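You operate a simulated robot arm through the tools that you are given. There is no shell and no other tool. Be economical: measure what you need, move in short steps, check, and stop when the job is done.

Carry out the task below with a simulated robot arm. There is one attempt and no reset: what you move stays moved.

TASK
Take the round oil tin and put it on top of the yellow puzzle box. Then take the spindle stand and put it on top of the blue book.
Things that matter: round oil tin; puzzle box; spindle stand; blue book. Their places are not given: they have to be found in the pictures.

It is judged by the outcome, as a careful person would: the job done as asked, and still so three seconds after it is handed in. It fails if anything else is knocked over, pushed out of place, dropped, spilled or broken.

THE ROBOT
A 7-joint arm with a two-finger parallel gripper, fixed in place. Base frame: the origin is at the foot of the arm, x ahead of it, y to its left, z up; the work surface is at about z = 0. Lengths are in cm, angles in rad, forces in N, time in s.
With the tool pointing down near the work surface it reaches from about 24 to 62 cm from the base axis. Its first joint turns from -1.152 to 1.152 rad. Payload 2.6 kg.
Tool frame: the origin (TCP) lies between the finger pads and is the grasp point; the fingertips stand 3 cm ahead of it; z points along the fingers, y is the line along which they close. The gripper opens to 9.4 cm. The fingers are 2.8 cm wide and 1 cm thick; the gripper's body (5 by 9.6 cm) begins 5.5 cm behind the TCP.
Orientation is that of the tool frame in the base frame, as a unit quaternion [x, y, z, w]. With the fingers straight down and closing along the base's y, the tool's x points along the base's -x, its y along +y and its z along -z.

THE INTERFACE
- The arm moves only by the tool move_arm. Its argument "increments" is a list of rows, each an object of numbers (a shift or turn left out is 0, a gripper value left out holds the last): "dx", "dy", "dz": the shift along the tool's x, y, z in units of 25 mm (1.0 is 25 mm); "wx", "wy", "wz": the turn, a rotation vector about the tool's x, y, z in units of 6 degrees (1.0 is 6 degrees); "hand": the opening, from 0 (shut) to 1 (fully open). In form: [{"dx": .., "dy": .., "dz": .., "wx": .., "wy": .., "wz": .., "hand": ..}, ...]. A call has 1 to 8 rows; each row shifts and turns the commanded pose from where the row before left it, along the tool's axes as they then stand. A call with a number of a shift or a turn outside -1 to 1 is refused whole. A row lasts 0.2 s, in which the tool goes at most 5 cm and 0.15 rad; a call with a longer step from one row to the next is refused whole, and so is a gripper value outside its range. A pose out of reach is approached as far as the arm can. The call stops where the force on the tool passes 40 N (or 10 N more than at its start, if that is more) or the arm is blocked; 0.2 s more then pass. The fingers move at their own pace (about 7.2 cm/s each) and stop on an object; they squeeze with about 38 N. The grip force told is the motor's: it shows also when the fingers shut on nothing. Time passes only in rows, and 0.2 s behind the last, so rows that do not move let the fingers close. It gives the time, the measured TCP pose, the force on the tool (base axes), the opening and the grip force at its end, in the units of the frame above (readings bear some noise), and new pictures: "show" is both (left out), scene, wrist or none.
- Cameras (640 x 400 px; columns grow to the right, rows downward): "scene" is fixed at [3.4, 43.77, 54.85]; the picture's right is [-0.75, -0.66, 0.00], its down [-0.47, 0.53, -0.71] and it looks along [0.47, -0.53, -0.71] (base axes); focal length 226 px, centre (320, 200). "wrist" rides on the gripper at [-3.7, 0, -5.8] in the tool frame; the picture's right is [0.00, -1.00, 0.00], its down [0.97, 0.00, -0.24] and it looks along [0.24, 0.00, 0.97] (tool axes); focal length 218 px, centre (320, 200).
- point_at(camera, pixels): for up to 12 pixels [column, row] of the newest picture of that camera ("zoom" is the newest enlarged one), the place [x, y, z] in the base frame of the surface seen there, good to about 0.3 cm. No time passes.
- enlarge(camera, box): a new picture of the part [left, top, right, bottom] of that camera's present view, enlarged. No time passes.
- close_job(): hands the job in; it is judged then, once.

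Work in short steps. Measure before you move; look again where a grasp or a placing could have gone wrong, and mend it. You have 80 turns and 120 pictures in all, the two below and enlarged ones among them. Open the gripper and draw the arm clear of the work before you hand the job in, unless the task says otherwise; then end with one line.

The tools are called after ">>>" as a command line: name --argument value ..., lists and objects as JSON in quotes. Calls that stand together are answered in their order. move_arm: Moves the arm, as the interface text tells. Its arguments: {"type":"object","properties":{"increments":{"type":"array"},"show":{"type":"string","enum":["both","scene","wrist","none"]}},"required":["increments"]} The other tools are called the same way: point_at (camera, pixels) gives the place of the surface under pixels of a picture; enlarge (camera, box) takes an enlarged picture of a part of a camera's view; close_job () hands the job in.

At the start:

```text
time: 0.0
ee_pos: [39.1, -5.33, 25.65]
tool_rot: [0.0, 1.0, 0.0, 0.0]
ft_force: [-0.2, -0.7, -1.0]
grip_width: 9.41
finger_force: 0.1
```

scene: 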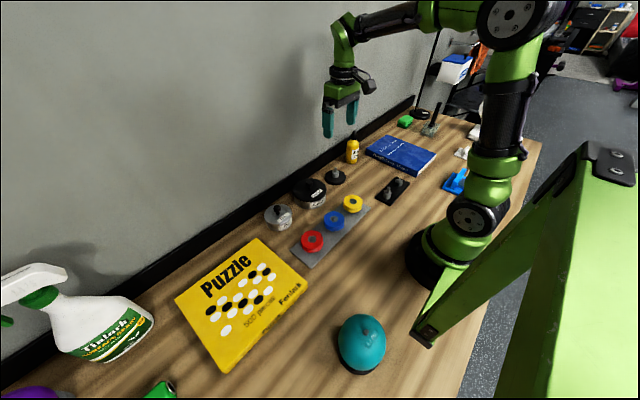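
wrist: 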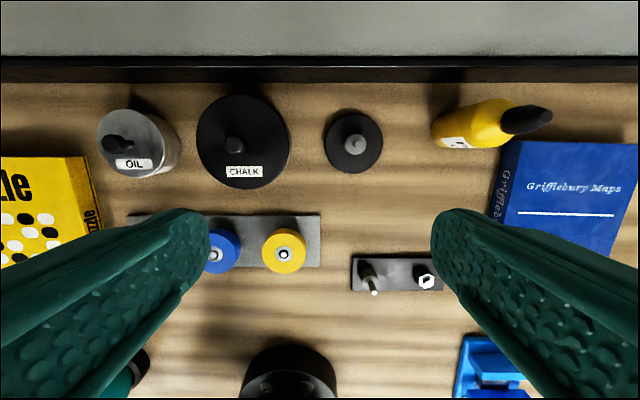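

The oil tin is near wrist (140,145). The spindle stand could be the round base at (353,145) or the two-peg plate at (397,275), so I'll enlarge both and measure.

>>> enlarge --camera "wrist" --box '[80, 80, 460, 310]'

>>> enlarge --camera "scene" --box '[250, 100, 470, 260]'

>>> point_at --camera "wrist" --pixels '[[119, 145], [150, 120], [137, 164], [170, 150], [353, 122], [353, 145], [353, 172], [330, 147], [378, 147], [520, 145], [500, 240], [600, 190]]'

>>> point_at --camera "scene" --pixels '[[176, 298], [255, 240], [307, 282], [226, 371], [240, 300], [278, 205], [278, 215], [277, 228], [367, 152], [385, 136], [435, 153], [418, 174]]'

```text
1.68 times, centred on (270, 195) of wrist
```

zoom: 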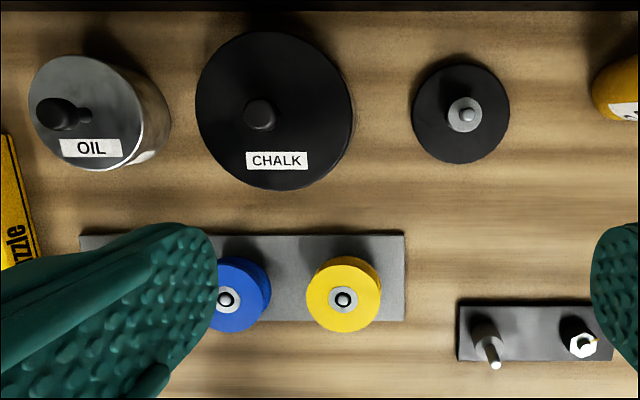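

```text
2.50 times, centred on (360, 180) of scene
```

zoom: 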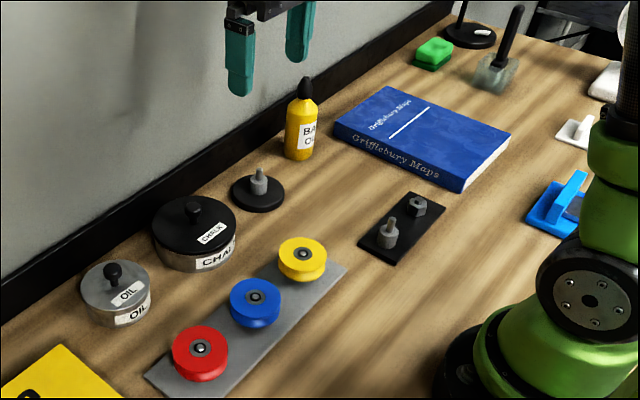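

```text
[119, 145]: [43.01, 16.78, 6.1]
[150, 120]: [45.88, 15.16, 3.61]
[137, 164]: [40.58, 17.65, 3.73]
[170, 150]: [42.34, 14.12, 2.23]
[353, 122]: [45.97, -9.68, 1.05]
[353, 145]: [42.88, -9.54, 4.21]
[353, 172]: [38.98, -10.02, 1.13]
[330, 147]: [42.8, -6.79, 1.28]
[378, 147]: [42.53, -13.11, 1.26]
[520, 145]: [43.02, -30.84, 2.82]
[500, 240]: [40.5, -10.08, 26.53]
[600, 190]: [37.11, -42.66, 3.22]
```

```text
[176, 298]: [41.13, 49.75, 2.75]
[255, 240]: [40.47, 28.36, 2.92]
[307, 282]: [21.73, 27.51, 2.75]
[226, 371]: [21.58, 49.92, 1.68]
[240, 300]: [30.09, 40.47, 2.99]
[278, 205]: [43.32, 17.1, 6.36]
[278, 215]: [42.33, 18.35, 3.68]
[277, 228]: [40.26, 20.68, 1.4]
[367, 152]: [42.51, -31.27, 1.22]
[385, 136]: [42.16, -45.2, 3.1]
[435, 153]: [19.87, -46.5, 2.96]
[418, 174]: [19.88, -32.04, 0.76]
```

There is another black disc with a rod near scene (420,112). I'll look at it closely before deciding which object is the spindle stand.

>>> enlarge --camera "scene" --box '[380, 40, 500, 140]'

>>> enlarge --camera "scene" --box '[320, 150, 420, 215]'

>>> point_at --camera "scene" --pixels '[[420, 113], [426, 80], [415, 110]]'

```text
4.00 times, centred on (440, 90) of scene
```

zoom: 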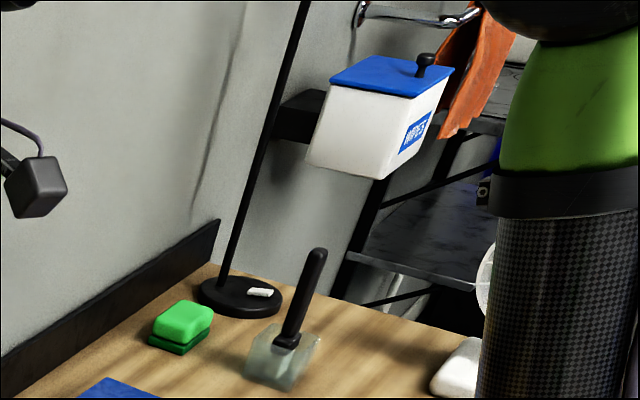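

```text
6.15 times, centred on (370, 182) of scene
```

zoom: 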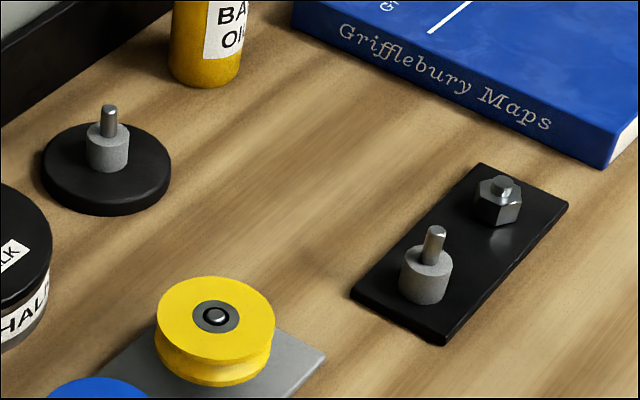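

```text
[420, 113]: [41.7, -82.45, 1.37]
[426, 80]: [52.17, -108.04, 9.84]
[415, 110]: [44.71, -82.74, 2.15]
```

The disc at the back is a lamp foot. The spindle stand is the round base near (42.6,-9.8), and the two-peg plate is a different object. I'll move over the oil tin at about (43,17) for a closer look.

>>> move_arm --increments '[{"dy": 1, "hand": 1}, {"dy": 1}, {"dy": 1}, {"dy": 1}, {"dy": 1}, {"dy": 1}, {"dy": 1, "dz": 1}, {"dy": 1, "dz": 1}]' --show "wrist"

```text
time: 1.8
ee_pos: [39.21, 14.63, 20.69]
tool_rot: [0.001, 1.0, 0.0, 0.0]
ft_force: [0.0, 0.2, 0.1]
grip_width: 9.41
finger_force: 0.0
```

wrist: 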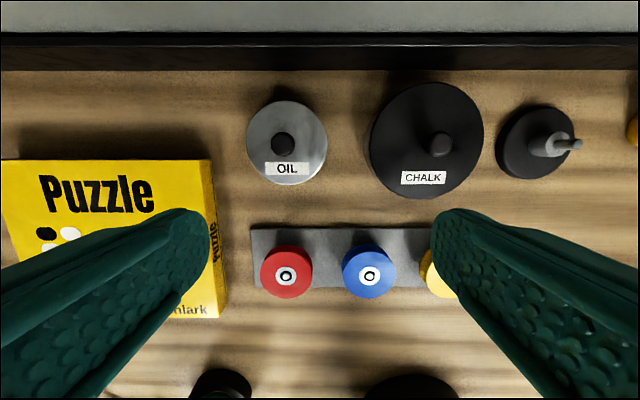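

>>> point_at --camera "wrist" --pixels '[[286, 103], [288, 183], [249, 143], [324, 143], [283, 144], [375, 160], [252, 229], [286, 246], [212, 165], [286, 71], [312, 170], [288, 228]]'

>>> enlarge --camera "wrist" --box '[200, 60, 400, 260]'

```text
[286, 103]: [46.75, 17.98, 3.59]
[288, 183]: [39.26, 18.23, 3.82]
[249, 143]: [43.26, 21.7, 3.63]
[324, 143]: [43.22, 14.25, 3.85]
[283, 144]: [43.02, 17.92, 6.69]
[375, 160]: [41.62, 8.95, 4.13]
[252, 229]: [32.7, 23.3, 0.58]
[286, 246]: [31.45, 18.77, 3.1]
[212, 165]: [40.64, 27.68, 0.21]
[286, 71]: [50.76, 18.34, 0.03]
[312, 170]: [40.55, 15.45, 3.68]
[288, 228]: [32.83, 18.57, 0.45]
```

```text
2.00 times, centred on (300, 160) of wrist
```

zoom: 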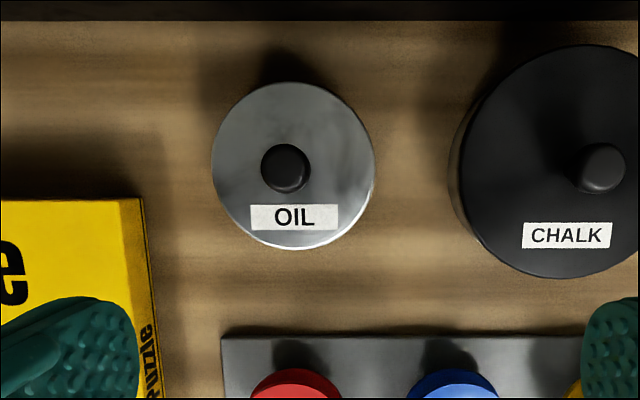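

The tin is centred at (43.0,18.0), about 7.5 cm across, with the lid at 3.7 cm. It is clear on both y sides. I'll go above it and down to z≈8 first.

>>> move_arm --increments '[{"dx": -0.76, "dy": 0.67, "hand": 1}, {"dx": -0.76, "dy": 0.67}, {"dz": 1}, {"dz": 1}, {"dz": 1}, {"dz": 1}, {"dz": 0.5}]' --show "both"

```text
time: 3.4
ee_pos: [42.88, 17.99, 9.38]
tool_rot: [0.0, 1.0, 0.0, 0.0]
ft_force: [-0.3, 0.5, -0.2]
grip_width: 9.39
finger_force: 0.0
```

scene: 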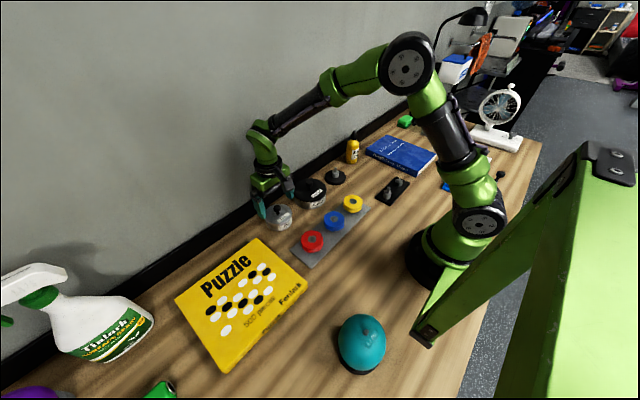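
wrist: 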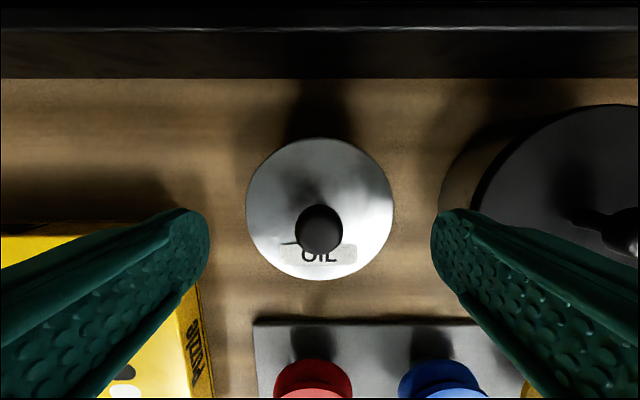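

The tin is centred between the fingers. I'll go down to z≈3.6 and close.

>>> move_arm --increments '[{"dz": 0.8}, {"dz": 0.8}, {"dz": 0.7}, {"hand": 0}, {"hand": 0}, {"hand": 0}, {"hand": 0}]' --show "wrist"

```text
time: 5.0
ee_pos: [42.78, 17.78, 3.67]
tool_rot: [0.0, 1.0, 0.001, 0.0]
ft_force: [-1.6, 6.2, 6.1]
grip_width: 8.26
finger_force: 38.0
```

wrist: 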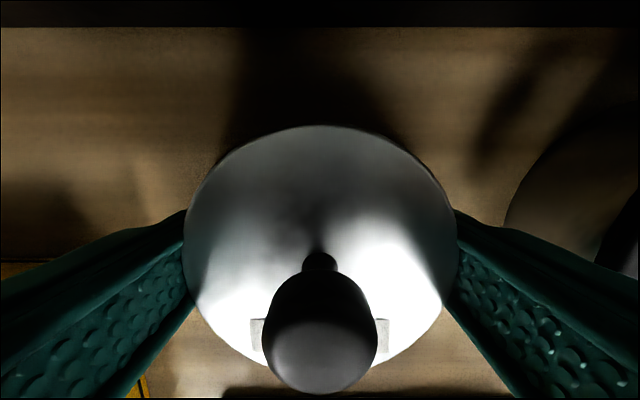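

It is gripped at 8.26 cm with 38 N. I'll lift straight up.

>>> move_arm --increments '[{"dz": -0.5}, {"dz": -1}, {"dz": -1}, {"dz": -1}, {}]' --show "both"

```text
time: 6.2
ee_pos: [42.92, 17.72, 12.43]
tool_rot: [-0.001, 1.0, 0.0, 0.0]
ft_force: [-0.5, -0.5, -0.6]
grip_width: 8.24
finger_force: 38.3
```

scene: 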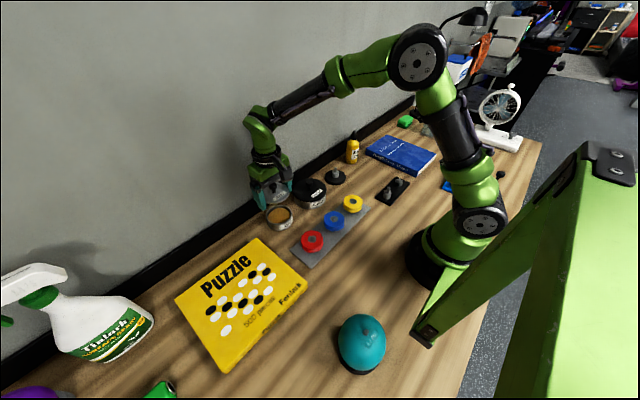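
wrist: 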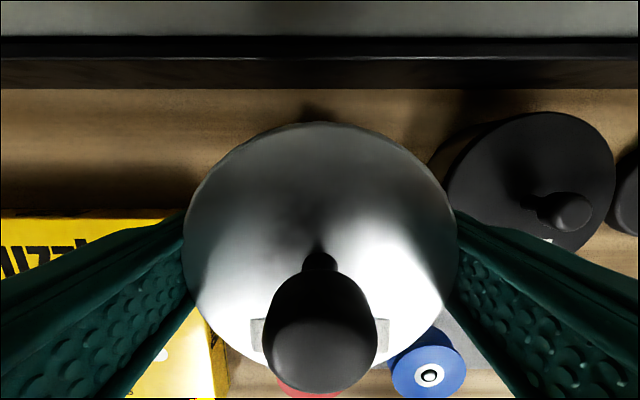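

Only the lid seems to have come up, and the open tin is still on the table at scene (280,217). I'll take a closer look.

>>> enlarge --camera "scene" --box '[230, 150, 330, 240]'

>>> point_at --camera "scene" --pixels '[[280, 215], [268, 214], [292, 213], [280, 208], [279, 223], [280, 228], [271, 205], [260, 200]]'

```text
4.44 times, centred on (280, 195) of scene
```

zoom: 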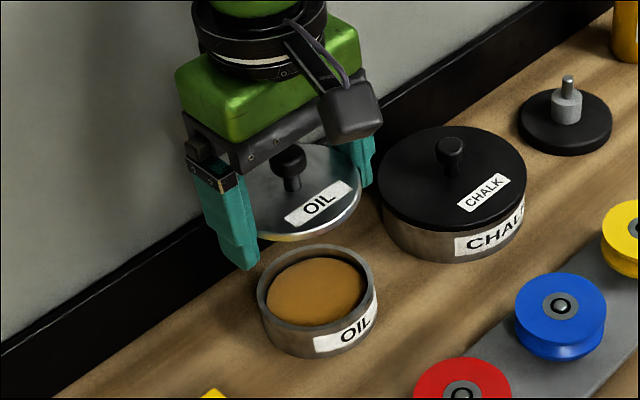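

```text
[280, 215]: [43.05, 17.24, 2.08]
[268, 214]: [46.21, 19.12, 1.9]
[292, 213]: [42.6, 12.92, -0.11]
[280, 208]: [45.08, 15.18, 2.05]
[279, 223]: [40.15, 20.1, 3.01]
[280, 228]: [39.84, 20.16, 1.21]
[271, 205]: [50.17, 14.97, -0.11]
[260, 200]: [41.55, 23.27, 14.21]
```

The tin's lid is loose and wider than the body, so I gripped only the lid. Plan: set the lid back on, regrip it by the knob and park it, move the open tin level onto the box, then put the lid back on. First I'll measure the body rim.

>>> point_at --camera "zoom" --pixels '[[259, 290], [375, 272], [300, 250], [335, 247], [272, 318], [300, 329], [340, 320], [366, 300], [371, 258], [262, 275]]'

```text
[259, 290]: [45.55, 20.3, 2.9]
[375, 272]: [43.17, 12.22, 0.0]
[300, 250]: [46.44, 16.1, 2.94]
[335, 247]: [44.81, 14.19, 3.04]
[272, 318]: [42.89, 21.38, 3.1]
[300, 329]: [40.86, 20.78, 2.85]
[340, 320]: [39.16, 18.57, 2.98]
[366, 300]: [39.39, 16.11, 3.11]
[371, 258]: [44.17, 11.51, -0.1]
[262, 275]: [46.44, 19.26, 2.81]
```

The body rim is at z≈3.0, centre about (42.85,17.65), and the lid is right above it. I'll retrace the lift downward gently.

>>> move_arm --increments '[{"dz": 1}, {"dz": 1}, {"dz": 0.8}, {"dz": 0.3}, {"dz": 0.2}, {"dz": 0.1}, {}]' --show "scene"

>>> enlarge --camera "scene" --box '[230, 150, 330, 240]'

```text
time: 7.1
ee_pos: [42.92, 17.98, 6.05]
tool_rot: [0.004, 1.0, 0.0, 0.002]
ft_force: [-2.1, -1.0, 4.5]
grip_width: 8.25
finger_force: 37.9
stopped in row 4: the force on the tool passed its limit (the readings are from after the stop); the commanded pose is now the measured one
```

scene: 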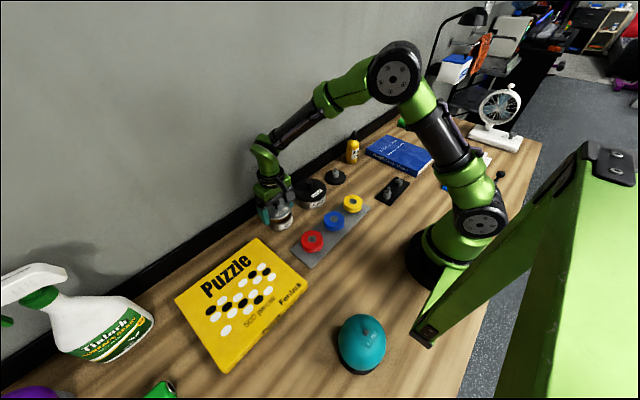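

```text
4.44 times, centred on (280, 195) of scene
```

zoom: 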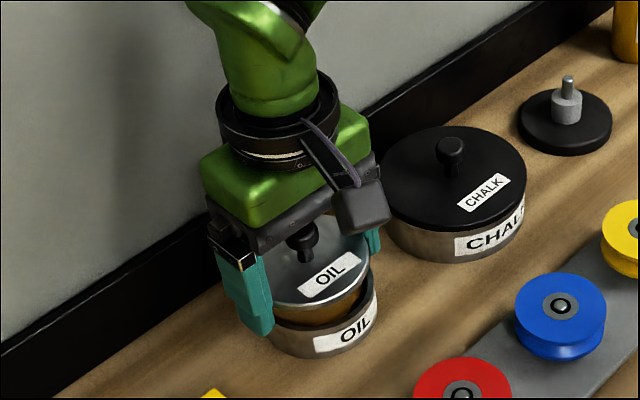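

It was blocked at z≈6.05, which puts a fingertip on the body rim. The hand sits about 0.3 cm too far in +y. I'll back up and re-measure.

>>> move_arm --increments '[{"dz": -1}, {"dz": -1}, {}, {}]' --show "scene"

>>> enlarge --camera "scene" --box '[240, 170, 320, 240]'

```text
time: 8.1
ee_pos: [42.96, 18.04, 10.97]
tool_rot: [0.004, 1.0, 0.001, 0.002]
ft_force: [0.0, -0.1, -1.0]
grip_width: 8.26
finger_force: 37.9
```

scene: 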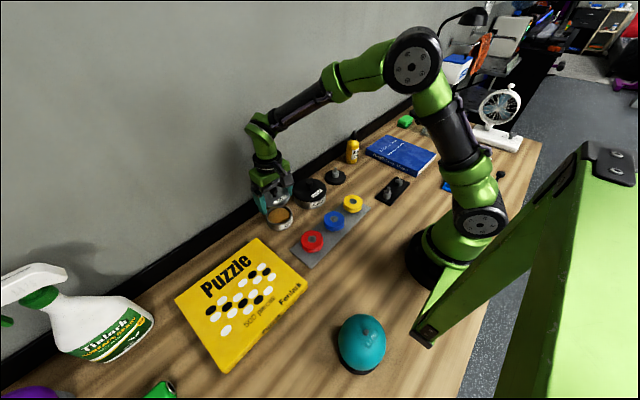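

```text
5.71 times, centred on (280, 205) of scene
```

zoom: 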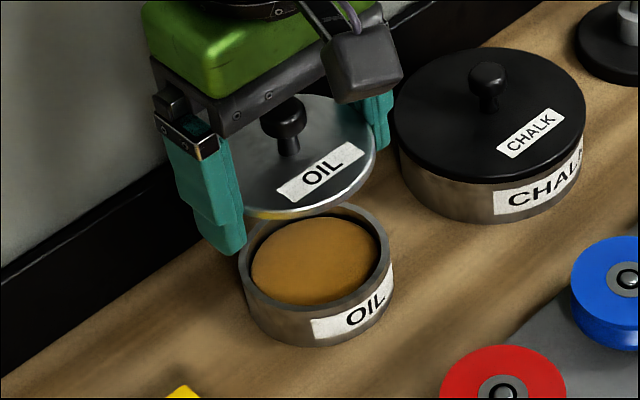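

>>> point_at --camera "zoom" --pixels '[[242, 272], [252, 294], [275, 309], [305, 315], [340, 308], [368, 291], [385, 268], [389, 247], [381, 228], [365, 214], [345, 207], [246, 260]]'

```text
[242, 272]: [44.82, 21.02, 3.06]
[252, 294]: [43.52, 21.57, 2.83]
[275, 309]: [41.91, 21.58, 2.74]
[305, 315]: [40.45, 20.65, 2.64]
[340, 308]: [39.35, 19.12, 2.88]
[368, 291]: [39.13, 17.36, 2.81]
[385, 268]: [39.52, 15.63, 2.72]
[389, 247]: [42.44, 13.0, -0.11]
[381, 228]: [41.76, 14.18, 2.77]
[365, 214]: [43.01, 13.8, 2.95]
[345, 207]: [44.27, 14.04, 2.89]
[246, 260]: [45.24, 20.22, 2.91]
```

The body centre is now about (43.0,17.75), so I'll shift 0.3 cm in −y and lower again slowly.

>>> move_arm --increments '[{"dy": -0.12}, {"dz": 0.8}, {"dz": 0.7}, {"dz": 0.4}, {"dz": 0.3}, {"dz": 0.3}, {"dz": 0.2}, {"dz": 0.1}]' --show "scene"

>>> enlarge --camera "scene" --box '[240, 170, 320, 240]'

```text
time: 9.9
ee_pos: [42.99, 17.66, 4.0]
tool_rot: [0.003, 1.0, 0.001, 0.002]
ft_force: [0.6, -0.2, 0.4]
grip_width: 8.28
finger_force: 37.6
```

scene: 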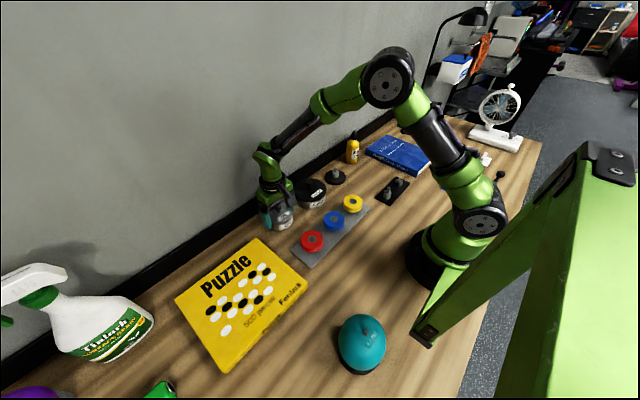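

```text
5.71 times, centred on (280, 205) of scene
```

zoom: 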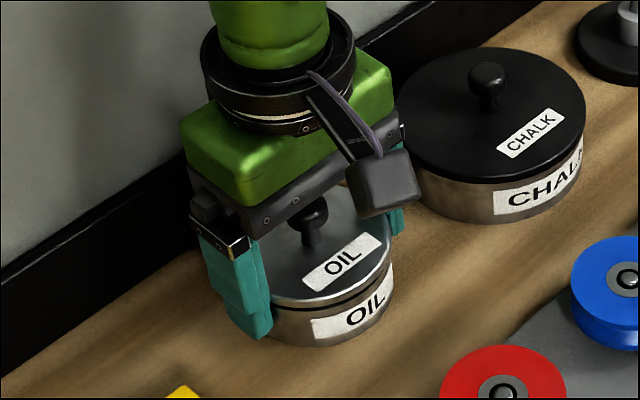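

The fingers cleared the rim and the lid is about 0.3 cm above it. I'll lower that much, then open.

>>> move_arm --increments '[{"dz": 0.06}, {"dz": 0.06}, {}, {"hand": 1}, {}, {}]' --show "both"

>>> enlarge --camera "scene" --box '[240, 170, 320, 240]'

```text
time: 11.3
ee_pos: [42.93, 17.52, 3.61]
tool_rot: [0.004, 1.0, 0.001, 0.002]
ft_force: [-0.1, -0.6, -0.2]
grip_width: 9.4
finger_force: 0.1
```

scene: 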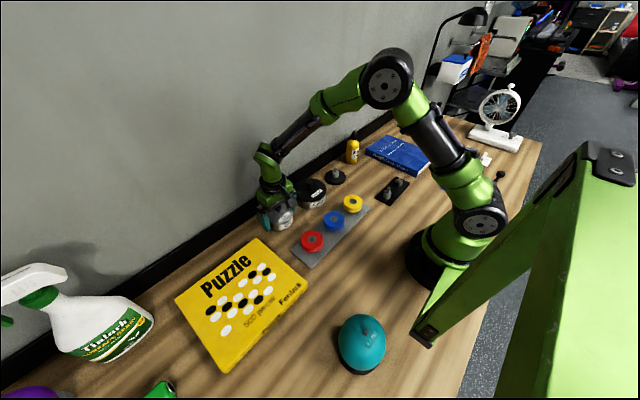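
wrist: 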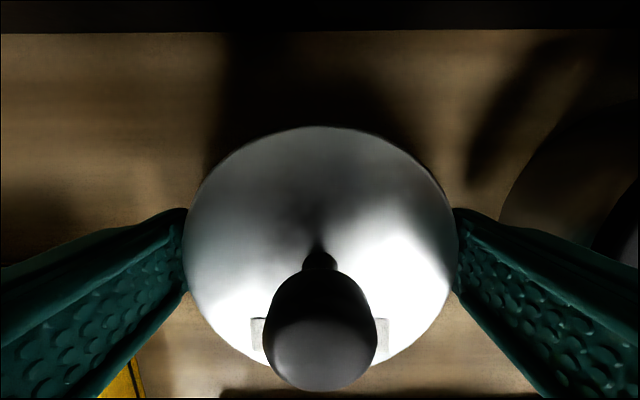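

```text
5.71 times, centred on (280, 205) of scene
```

zoom: 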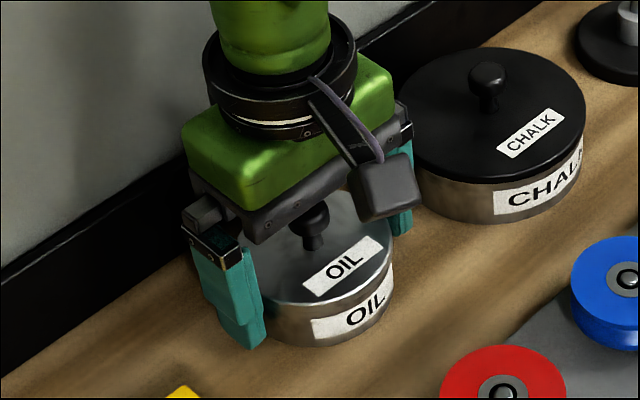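

The lid is seated. I'll rise to look at the knob before regripping.

>>> move_arm --increments '[{"dz": -0.5, "hand": 1}, {"dz": -1}, {"dz": -1}, {"dz": -1}, {"dz": -0.5}, {}]' --show "wrist"

>>> enlarge --camera "scene" --box '[240, 170, 320, 240]'

```text
time: 12.7
ee_pos: [43.02, 17.41, 13.82]
tool_rot: [0.003, 1.0, 0.001, 0.002]
ft_force: [0.4, 0.2, -0.1]
grip_width: 9.39
finger_force: 0.1
```

wrist: 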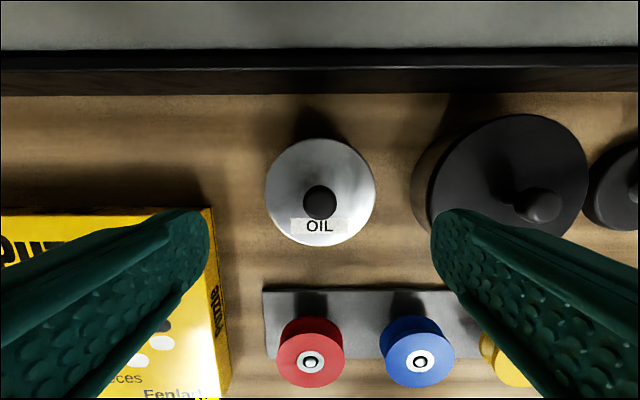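

```text
5.71 times, centred on (280, 205) of scene
```

zoom: 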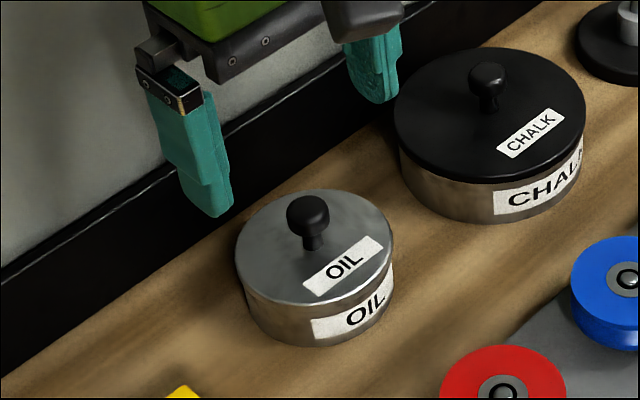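

>>> point_at --camera "wrist" --pixels '[[319, 195], [319, 202], [306, 202], [332, 202], [320, 141], [320, 244], [268, 190], [373, 190]]'

>>> point_at --camera "zoom" --pixels '[[308, 200], [308, 225], [312, 243]]'

```text
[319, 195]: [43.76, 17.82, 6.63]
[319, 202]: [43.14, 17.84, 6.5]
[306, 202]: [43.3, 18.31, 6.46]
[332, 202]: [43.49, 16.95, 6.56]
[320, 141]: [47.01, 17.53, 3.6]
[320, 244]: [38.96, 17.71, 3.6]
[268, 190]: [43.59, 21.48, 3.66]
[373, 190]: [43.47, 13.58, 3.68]
```

```text
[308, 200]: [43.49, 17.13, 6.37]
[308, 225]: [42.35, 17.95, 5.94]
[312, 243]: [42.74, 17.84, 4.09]
```

The knob is at about (43.0,17.5) with its top at 6.6. I'll descend to TCP z≈7.2 and close on it.

>>> move_arm --increments '[{"hand": 0.5, "dz": 0.6}, {"dz": 0.8}, {"dz": 0.8}, {"dz": 0.45}, {"hand": 0}, {}, {}, {}]' --show "wrist"

>>> enlarge --camera "scene" --box '[240, 170, 320, 240]'

```text
time: 14.5
ee_pos: [42.97, 17.5, 6.98]
tool_rot: [0.004, 1.0, 0.001, 0.002]
ft_force: [0.3, 0.0, -1.0]
grip_width: 1.89
finger_force: 37.5
```

wrist: 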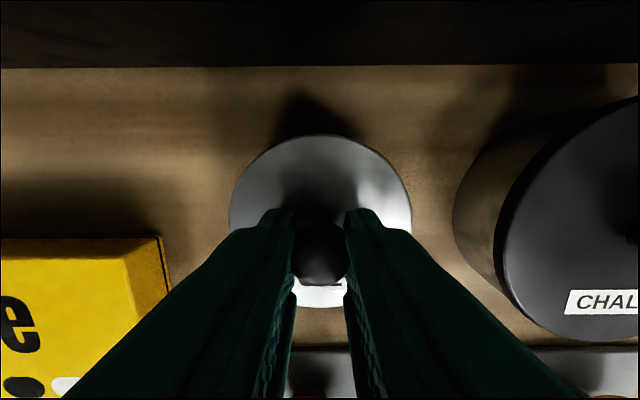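

```text
5.71 times, centred on (280, 205) of scene
```

zoom: 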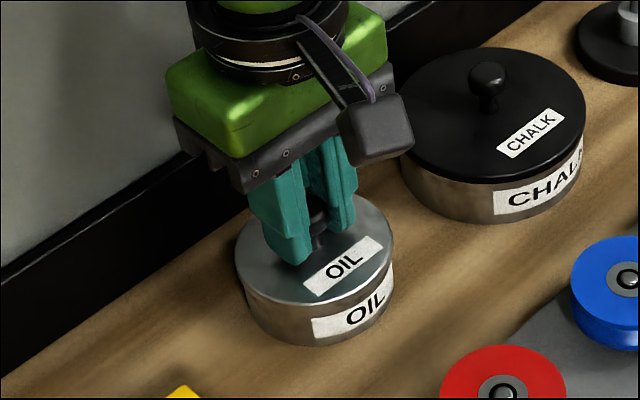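

The knob is held at 1.89 cm. I'll lift and carry the lid toward the far corner of the puzzle box, about (36.5,44.5).

>>> move_arm --increments '[{"dz": -0.5, "hand": 0}, {"dz": -1}, {"dz": -1}, {"dy": 1, "dx": 0.25}, {"dy": 1, "dx": 0.25}, {"dy": 1, "dx": 0.25}, {"dy": 1, "dx": 0.25}, {"dy": 1, "dx": 0.25}]' --show "none"

>>> move_arm --increments '[{"dy": 1, "dx": 0.25}, {"dy": 1, "dx": 0.25}, {"dy": 1, "dx": 0.25}, {"dy": 1, "dx": 0.25}, {"dy": 1, "dx": 0.25}, {"dy": 0.8, "dx": 0.1}, {}]' --show "both"

```text
time: 16.3
ee_pos: [39.91, 30.2, 13.28]
tool_rot: [0.004, 1.0, 0.001, 0.002]
ft_force: [0.9, -0.3, 0.2]
grip_width: 1.9
finger_force: 37.8
```

```text
time: 17.9
ee_pos: [36.9, 44.84, 13.31]
tool_rot: [0.003, 1.0, 0.001, 0.001]
ft_force: [0.4, -0.6, 0.0]
grip_width: 1.89
finger_force: 38.4
```

scene: 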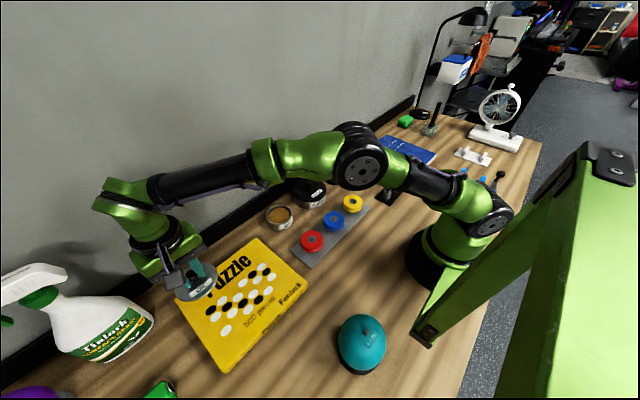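
wrist: 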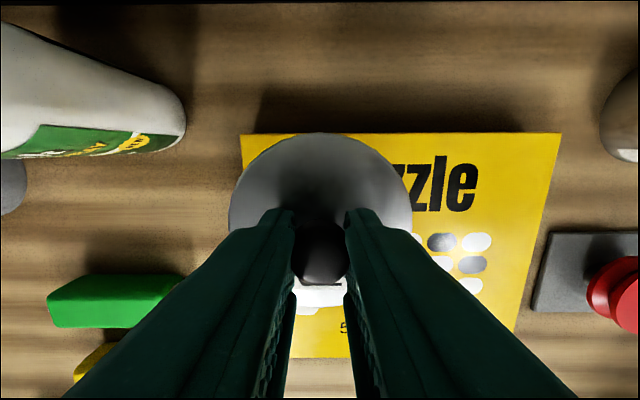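

I'll shift 0.6 cm toward the base for margin and lower until it is nearly in contact.

>>> move_arm --increments '[{"dx": 0.25}, {"dz": 0.9}, {"dz": 0.8}, {"dz": 0.4}, {"dz": 0.2}, {"dz": 0.1}, {"dz": 0.05}, {}]' --show "scene"

>>> enlarge --camera "scene" --box '[140, 200, 320, 320]'

```text
time: 19.7
ee_pos: [36.07, 44.66, 7.24]
tool_rot: [0.004, 1.0, 0.001, 0.001]
ft_force: [-0.6, -0.8, -0.8]
grip_width: 1.88
finger_force: 38.0
```

scene: 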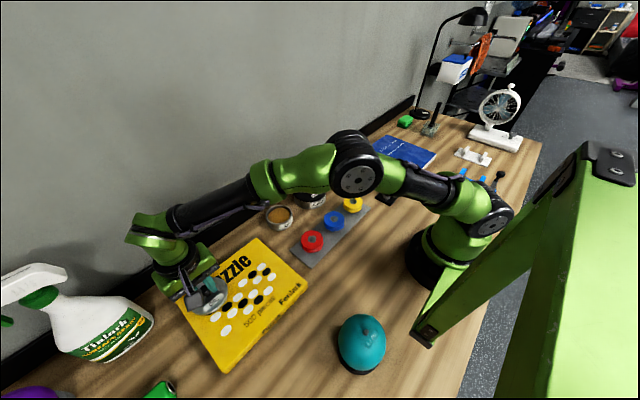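

```text
3.33 times, centred on (230, 260) of scene
```

zoom: 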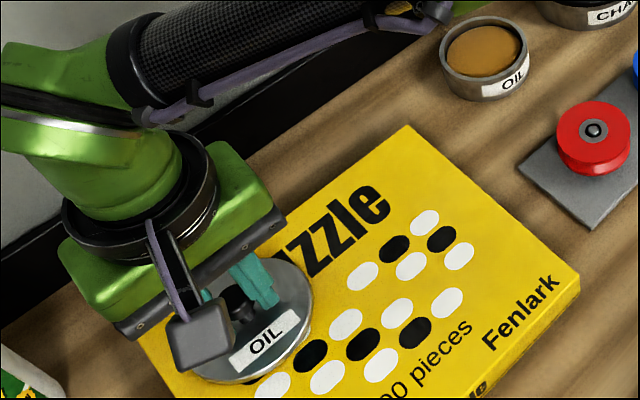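

It is close to contact. I'll lower in small steps watching the force.

>>> move_arm --increments '[{"dz": 0.05}, {"dz": 0.05}, {}]' --show "none"

```text
time: 20.5
ee_pos: [36.14, 44.64, 6.95]
tool_rot: [0.003, 1.0, 0.001, 0.002]
ft_force: [0.1, -1.2, 2.6]
grip_width: 1.88
finger_force: 38.5
```

A force of 2.6 N shows light contact, so I'll release and rise.

>>> move_arm --increments '[{"hand": 0.5}, {}, {}, {"dz": -0.6}, {"dz": -1}, {"dz": -1}, {"dz": -1}]' --show "both"

```text
time: 22.1
ee_pos: [36.26, 44.44, 15.86]
tool_rot: [0.003, 1.0, 0.0, 0.001]
ft_force: [0.0, -0.2, -0.1]
grip_width: 4.7
finger_force: 0.1
```

scene: 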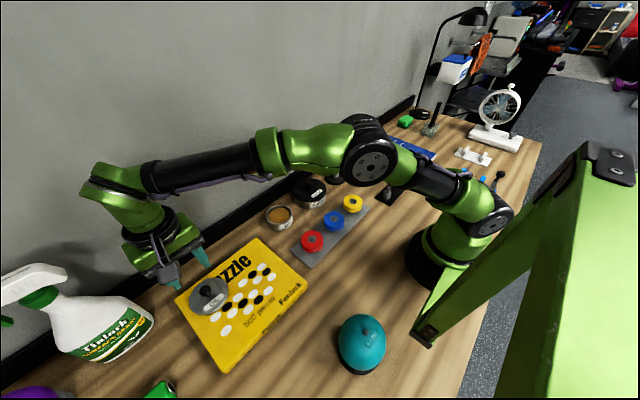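
wrist: 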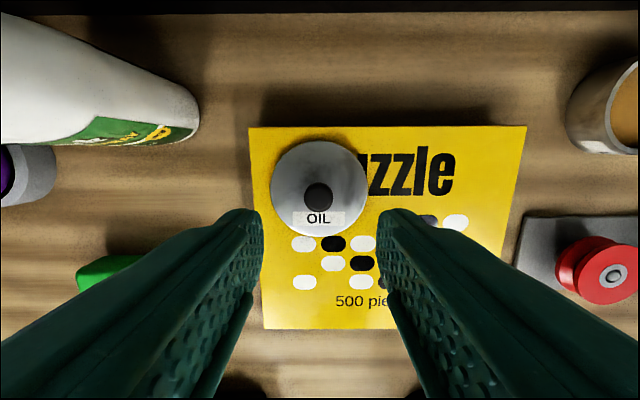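

The lid is parked flat. I'll return to the open tin at about (43,17.6).

>>> move_arm --increments '[{"dy": -1, "dx": -0.25, "hand": 1}, {"dy": -1, "dx": -0.25}, {"dy": -1, "dx": -0.25}, {"dy": -1, "dx": -0.25}, {"dy": -1, "dx": -0.25}, {"dy": -1, "dx": -0.25}, {"dy": -1, "dx": -0.25}, {"dy": -1, "dx": -0.25}]' --show "none"

>>> move_arm --increments '[{"dy": -1, "dx": -0.25}, {"dy": -1, "dx": -0.25}, {"dy": -0.7, "dx": -0.2}, {"dz": 0.5}, {}]' --show "wrist"

```text
time: 23.9
ee_pos: [40.93, 24.68, 15.95]
tool_rot: [0.003, 1.0, 0.0, 0.002]
ft_force: [-0.2, -1.3, 0.5]
grip_width: 9.42
finger_force: 0.1
```

```text
time: 25.1
ee_pos: [42.62, 17.92, 14.63]
tool_rot: [0.004, 1.0, 0.001, 0.002]
ft_force: [0.1, 0.4, 0.3]
grip_width: 9.39
finger_force: 0.0
```

wrist: 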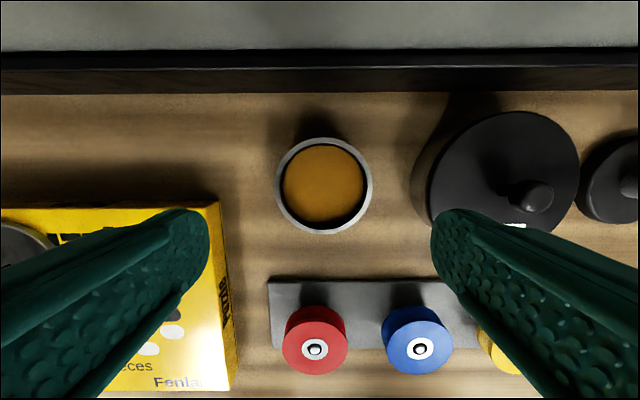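

>>> point_at --camera "wrist" --pixels '[[323, 140], [323, 231], [278, 186], [370, 186], [323, 186], [291, 153], [356, 218], [291, 218], [356, 153]]'

```text
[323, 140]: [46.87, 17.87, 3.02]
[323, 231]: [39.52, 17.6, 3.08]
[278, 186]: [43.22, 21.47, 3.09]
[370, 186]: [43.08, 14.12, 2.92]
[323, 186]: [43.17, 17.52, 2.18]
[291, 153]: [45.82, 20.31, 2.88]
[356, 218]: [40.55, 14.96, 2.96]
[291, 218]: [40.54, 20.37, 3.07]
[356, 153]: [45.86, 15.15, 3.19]
```

The body centre is (43.15,17.7). I'll align, descend to z≈3.5 and grip the body.

>>> move_arm --increments '[{"dx": -0.2, "dy": -0.08, "hand": 1}, {"dz": 1}, {"dz": 1}, {"dz": 1}, {"dz": 0.8}, {"dz": 0.65}, {}]' --show "wrist"

>>> move_arm --increments '[{"hand": 0.85}, {"hand": 0.8}, {"hand": 0.7}, {"hand": 0}, {}, {}]' --show "wrist"

```text
time: 26.7
ee_pos: [43.24, 17.72, 3.7]
tool_rot: [0.004, 1.0, 0.001, 0.002]
ft_force: [-0.2, 0.1, -0.3]
grip_width: 9.39
finger_force: 0.1
```

wrist: 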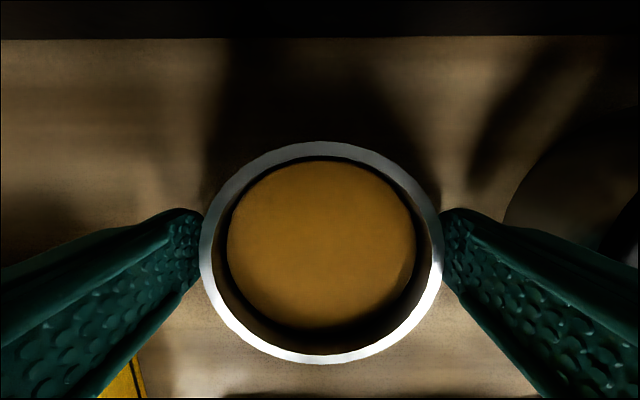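

```text
time: 28.1
ee_pos: [43.19, 17.8, 3.61]
tool_rot: [0.003, 1.0, 0.001, 0.002]
ft_force: [0.4, -0.5, 0.2]
grip_width: 7.99
finger_force: 37.9
```

wrist: 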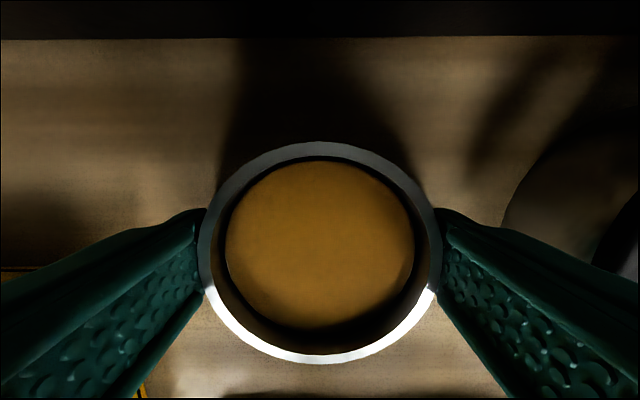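

The body is gripped at 7.99 cm. I'll lift it gently.

>>> move_arm --increments '[{"dz": -0.1}, {"dz": -0.25}, {"dz": -0.4}, {"dz": -0.5}, {"dz": -0.5}, {"dz": -0.4}, {"dz": -0.25}, {"dz": -0.1}]' --show "scene"

```text
time: 29.9
ee_pos: [43.13, 17.7, 9.71]
tool_rot: [0.003, 1.0, 0.001, 0.002]
ft_force: [-0.4, -0.1, -5.8]
grip_width: 7.93
finger_force: 38.0
```

scene: 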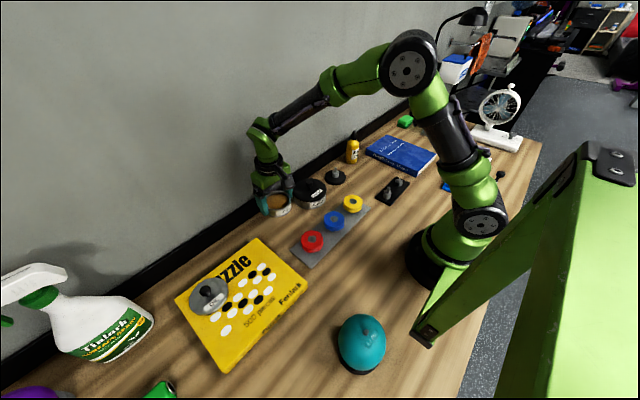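

The tin is held at 5.8 N. I'll carry it level in gentle ramps to (28.5,35) on the box.

>>> move_arm --increments '[{"dx": 0.1, "dy": 0.12}, {"dx": 0.22, "dy": 0.26}, {"dx": 0.35, "dy": 0.41}, {"dx": 0.45, "dy": 0.53}, {"dx": 0.45, "dy": 0.53}, {"dx": 0.45, "dy": 0.53}, {"dx": 0.45, "dy": 0.53}, {"dx": 0.45, "dy": 0.53}]' --show "none"

>>> move_arm --increments '[{"dx": 0.45, "dy": 0.53}, {"dx": 0.45, "dy": 0.53}, {"dx": 0.45, "dy": 0.53}, {"dx": 0.45, "dy": 0.53}, {"dx": 0.45, "dy": 0.53}, {"dx": 0.35, "dy": 0.43}, {"dx": 0.22, "dy": 0.28}, {"dx": 0.1, "dy": 0.12}]' --show "both"

```text
time: 31.7
ee_pos: [35.84, 26.34, 9.76]
tool_rot: [0.003, 1.0, 0.001, 0.002]
ft_force: [0.3, 0.8, -5.4]
grip_width: 7.98
finger_force: 37.8
```

```text
time: 33.5
ee_pos: [28.84, 35.04, 9.73]
tool_rot: [0.003, 1.0, 0.0, 0.002]
ft_force: [-0.1, -0.1, -6.2]
grip_width: 7.99
finger_force: 37.5
```

scene: 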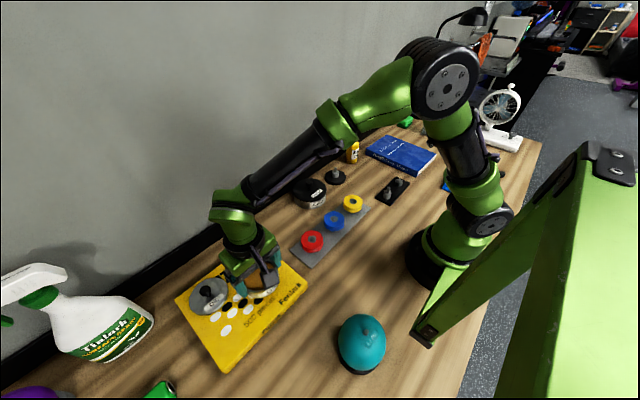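
wrist: 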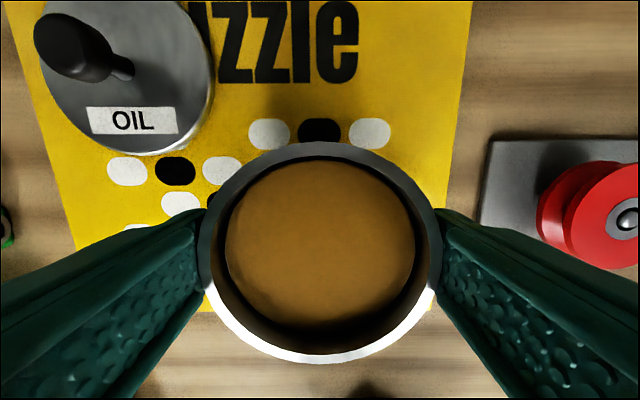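

It is over the box and clear of the lid. I'll lower to near contact at TCP z≈6.6.

>>> move_arm --increments '[{"dz": 0.15}, {"dz": 0.3}, {"dz": 0.3}, {"dz": 0.2}, {"dz": 0.15}, {"dz": 0.06}, {}, {}]' --show "none"

>>> move_arm --increments '[{"dz": 0.04}, {"dz": 0.03}, {}]' --show "none"

```text
time: 35.3
ee_pos: [28.69, 35.06, 6.78]
tool_rot: [0.003, 1.0, 0.0, 0.002]
ft_force: [0.0, 0.0, -6.7]
grip_width: 7.99
finger_force: 37.9
```

```text
time: 36.1
ee_pos: [28.69, 35.15, 6.73]
tool_rot: [0.003, 1.0, 0.001, 0.001]
ft_force: [0.5, 0.2, -6.2]
grip_width: 7.98
finger_force: 38.2
```

>>> move_arm --increments '[{"dz": 0.04}, {}]' --show "none"

>>> move_arm --increments '[{"dz": 0.04}, {}]' --show "none"

```text
time: 36.7
ee_pos: [28.75, 35.11, 6.64]
tool_rot: [0.003, 1.0, 0.001, 0.002]
ft_force: [-0.1, 0.0, -4.3]
grip_width: 7.99
finger_force: 38.4
```

```text
time: 37.3
ee_pos: [28.7, 35.11, 6.6]
tool_rot: [0.005, 1.0, 0.001, 0.003]
ft_force: [-1.5, -3.5, 12.8]
grip_width: 8.0
finger_force: 37.4
```

The tin is now in contact with the box. I'll open and rise straight up.

>>> move_arm --increments '[{"hand": 1}, {}, {}, {"dz": -0.3}, {"dz": -0.7}, {"dz": -1}, {"dz": -1}, {"dz": -0.8}]' --show "wrist"

```text
time: 39.1
ee_pos: [28.59, 34.98, 16.1]
tool_rot: [0.003, 1.0, 0.001, 0.001]
ft_force: [0.6, 0.3, 0.1]
grip_width: 9.39
finger_force: 0.1
```

wrist: 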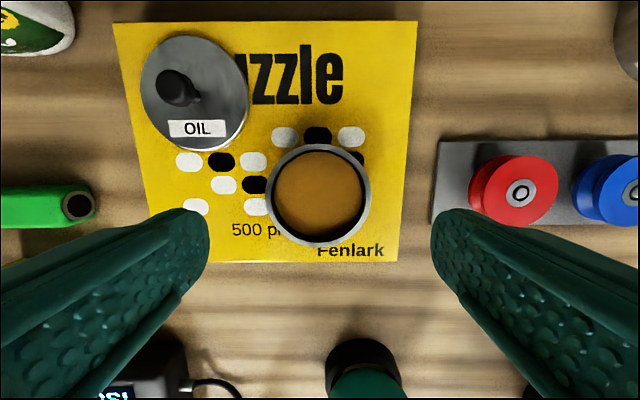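

>>> point_at --camera "wrist" --pixels '[[319, 147], [319, 243], [270, 195], [368, 195], [283, 160], [353, 230], [283, 230], [353, 160], [180, 86], [194, 38], [143, 90], [246, 90]]'

```text
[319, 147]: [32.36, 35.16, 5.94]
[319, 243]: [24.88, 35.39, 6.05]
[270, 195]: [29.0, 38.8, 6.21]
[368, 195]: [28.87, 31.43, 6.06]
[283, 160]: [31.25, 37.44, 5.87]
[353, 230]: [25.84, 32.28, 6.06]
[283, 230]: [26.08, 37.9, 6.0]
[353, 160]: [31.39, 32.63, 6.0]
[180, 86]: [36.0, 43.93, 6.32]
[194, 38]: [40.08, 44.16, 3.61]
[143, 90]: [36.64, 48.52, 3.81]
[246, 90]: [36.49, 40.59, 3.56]
```

The tin body is at (28.65,35.1) with its rim at 6.0. I'll go back over the lid knob at about (36.1,44.5).

>>> move_arm --increments '[{"dx": -0.75, "dy": 0.95, "hand": 0.5}, {"dx": -0.75, "dy": 0.95}, {"dx": -0.75, "dy": 0.95}, {"dx": -0.75, "dy": 0.95}, {"dz": 1}, {}]' --show "wrist"

```text
time: 40.5
ee_pos: [36.27, 44.44, 13.54]
tool_rot: [0.003, 1.0, 0.001, 0.001]
ft_force: [0.4, 0.3, -0.6]
grip_width: 4.7
finger_force: 0.1
```

wrist: 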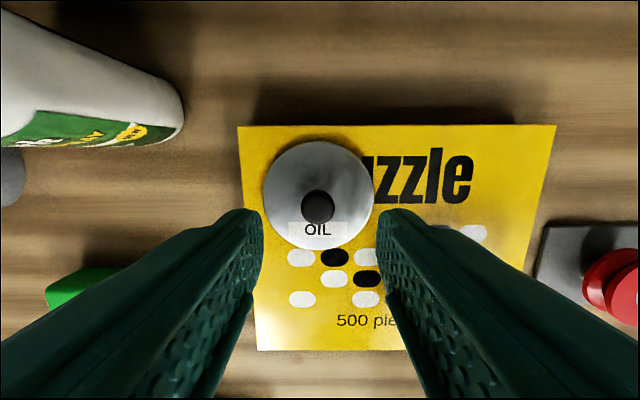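

>>> move_arm --increments '[{"dz": 0.8, "dx": 0.06}, {"dz": 0.8}, {"dz": 0.7}, {"dz": 0.3}, {"hand": 0}, {}, {}, {}]' --show "wrist"

>>> move_arm --increments '[{"dz": -0.4}, {"dz": -0.8}, {"dz": -1}, {"dz": -0.4}, {}]' --show "wrist"

```text
time: 42.3
ee_pos: [36.18, 44.49, 6.98]
tool_rot: [0.003, 1.0, 0.001, 0.002]
ft_force: [-0.1, -0.6, 0.0]
grip_width: 1.87
finger_force: 38.0
```

wrist: 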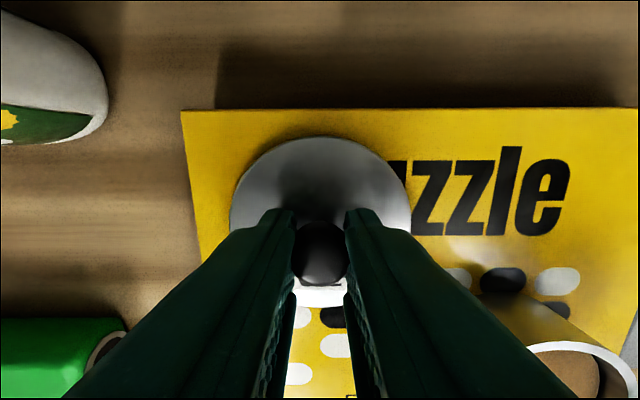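

```text
time: 43.5
ee_pos: [36.25, 44.51, 13.53]
tool_rot: [0.004, 1.0, 0.001, 0.001]
ft_force: [0.3, -0.2, -0.7]
grip_width: 1.91
finger_force: 38.5
```

wrist: 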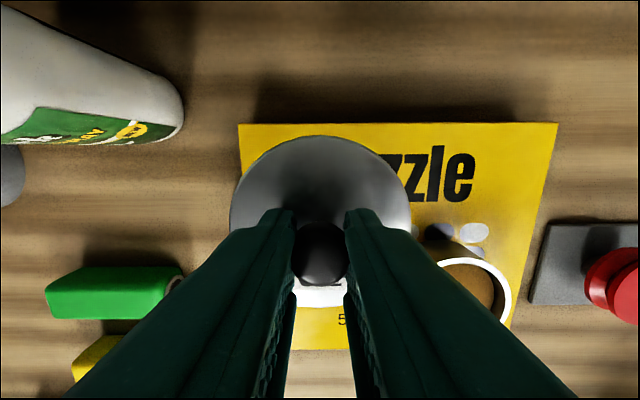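

The lid is held. I'll move over the tin at (28.65,35.1).

>>> move_arm --increments '[{"dx": 0.6, "dy": -0.75}, {"dx": 0.6, "dy": -0.75}, {"dx": 0.6, "dy": -0.75}, {"dx": 0.6, "dy": -0.75}, {"dx": 0.64, "dy": -0.76}, {}, {"dz": 0.6}, {"dz": 0.4}]' --show "scene"

>>> enlarge --camera "scene" --box '[190, 210, 330, 310]'

```text
time: 45.3
ee_pos: [28.56, 35.11, 10.95]
tool_rot: [0.004, 1.0, 0.001, 0.002]
ft_force: [-0.4, -0.4, -0.4]
grip_width: 1.91
finger_force: 37.8
```

scene: 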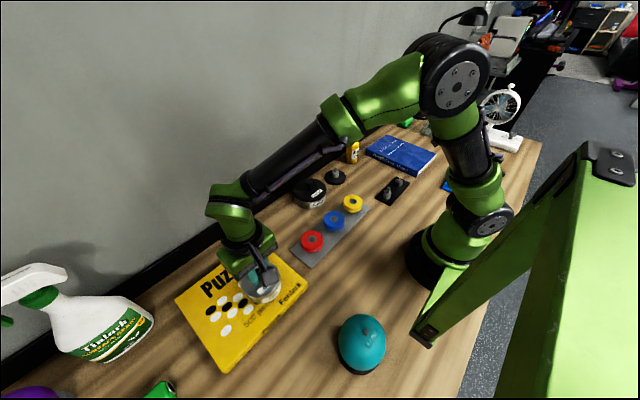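

```text
4.00 times, centred on (260, 260) of scene
```

zoom: 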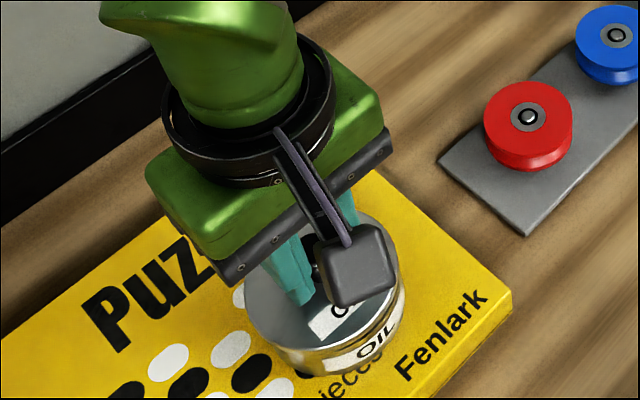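

The lid is aligned and about 1 cm above the rim. I'll lower gently to contact.

>>> move_arm --increments '[{"dz": 0.15}, {"dz": 0.1}, {"dz": 0.05}, {}]' --show "none"

>>> move_arm --increments '[{"dz": 0.06}, {"dz": 0.04}, {}]' --show "none"

```text
time: 46.3
ee_pos: [28.43, 35.13, 10.16]
tool_rot: [0.004, 1.0, 0.001, 0.001]
ft_force: [0.4, 0.6, -0.3]
grip_width: 1.89
finger_force: 38.5
```

```text
time: 47.1
ee_pos: [28.49, 35.15, 10.15]
tool_rot: [0.004, 1.0, 0.001, 0.002]
ft_force: [0.0, -7.9, 17.3]
grip_width: 1.87
finger_force: 37.5
```

Contact came about 0.2 cm higher than expected, so the lid may be catching the rim. I'll look.

>>> enlarge --camera "scene" --box '[235, 255, 305, 310]'

>>> enlarge --camera "wrist" --box '[200, 110, 440, 330]'

```text
7.27 times, centred on (270, 282) of scene
```

zoom: 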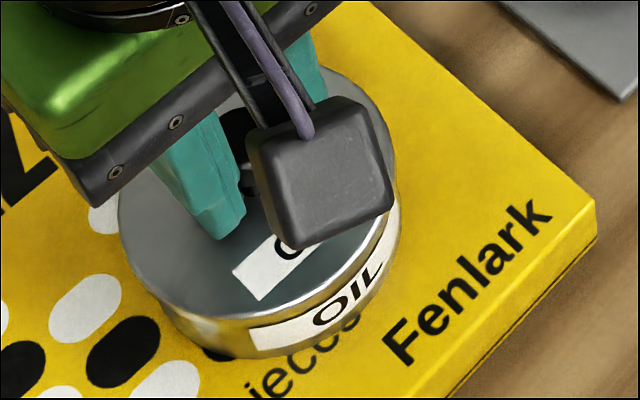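

```text
1.82 times, centred on (320, 220) of wrist
```

zoom: 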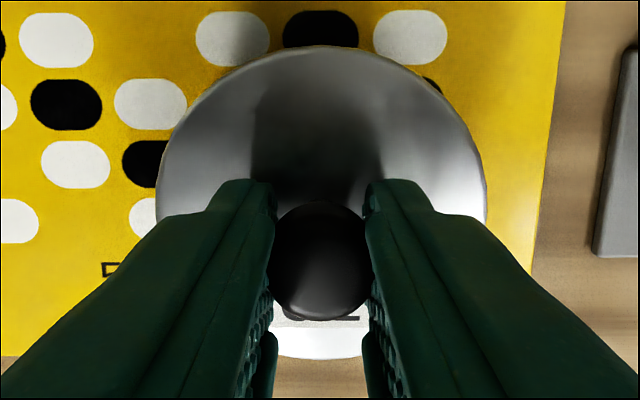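

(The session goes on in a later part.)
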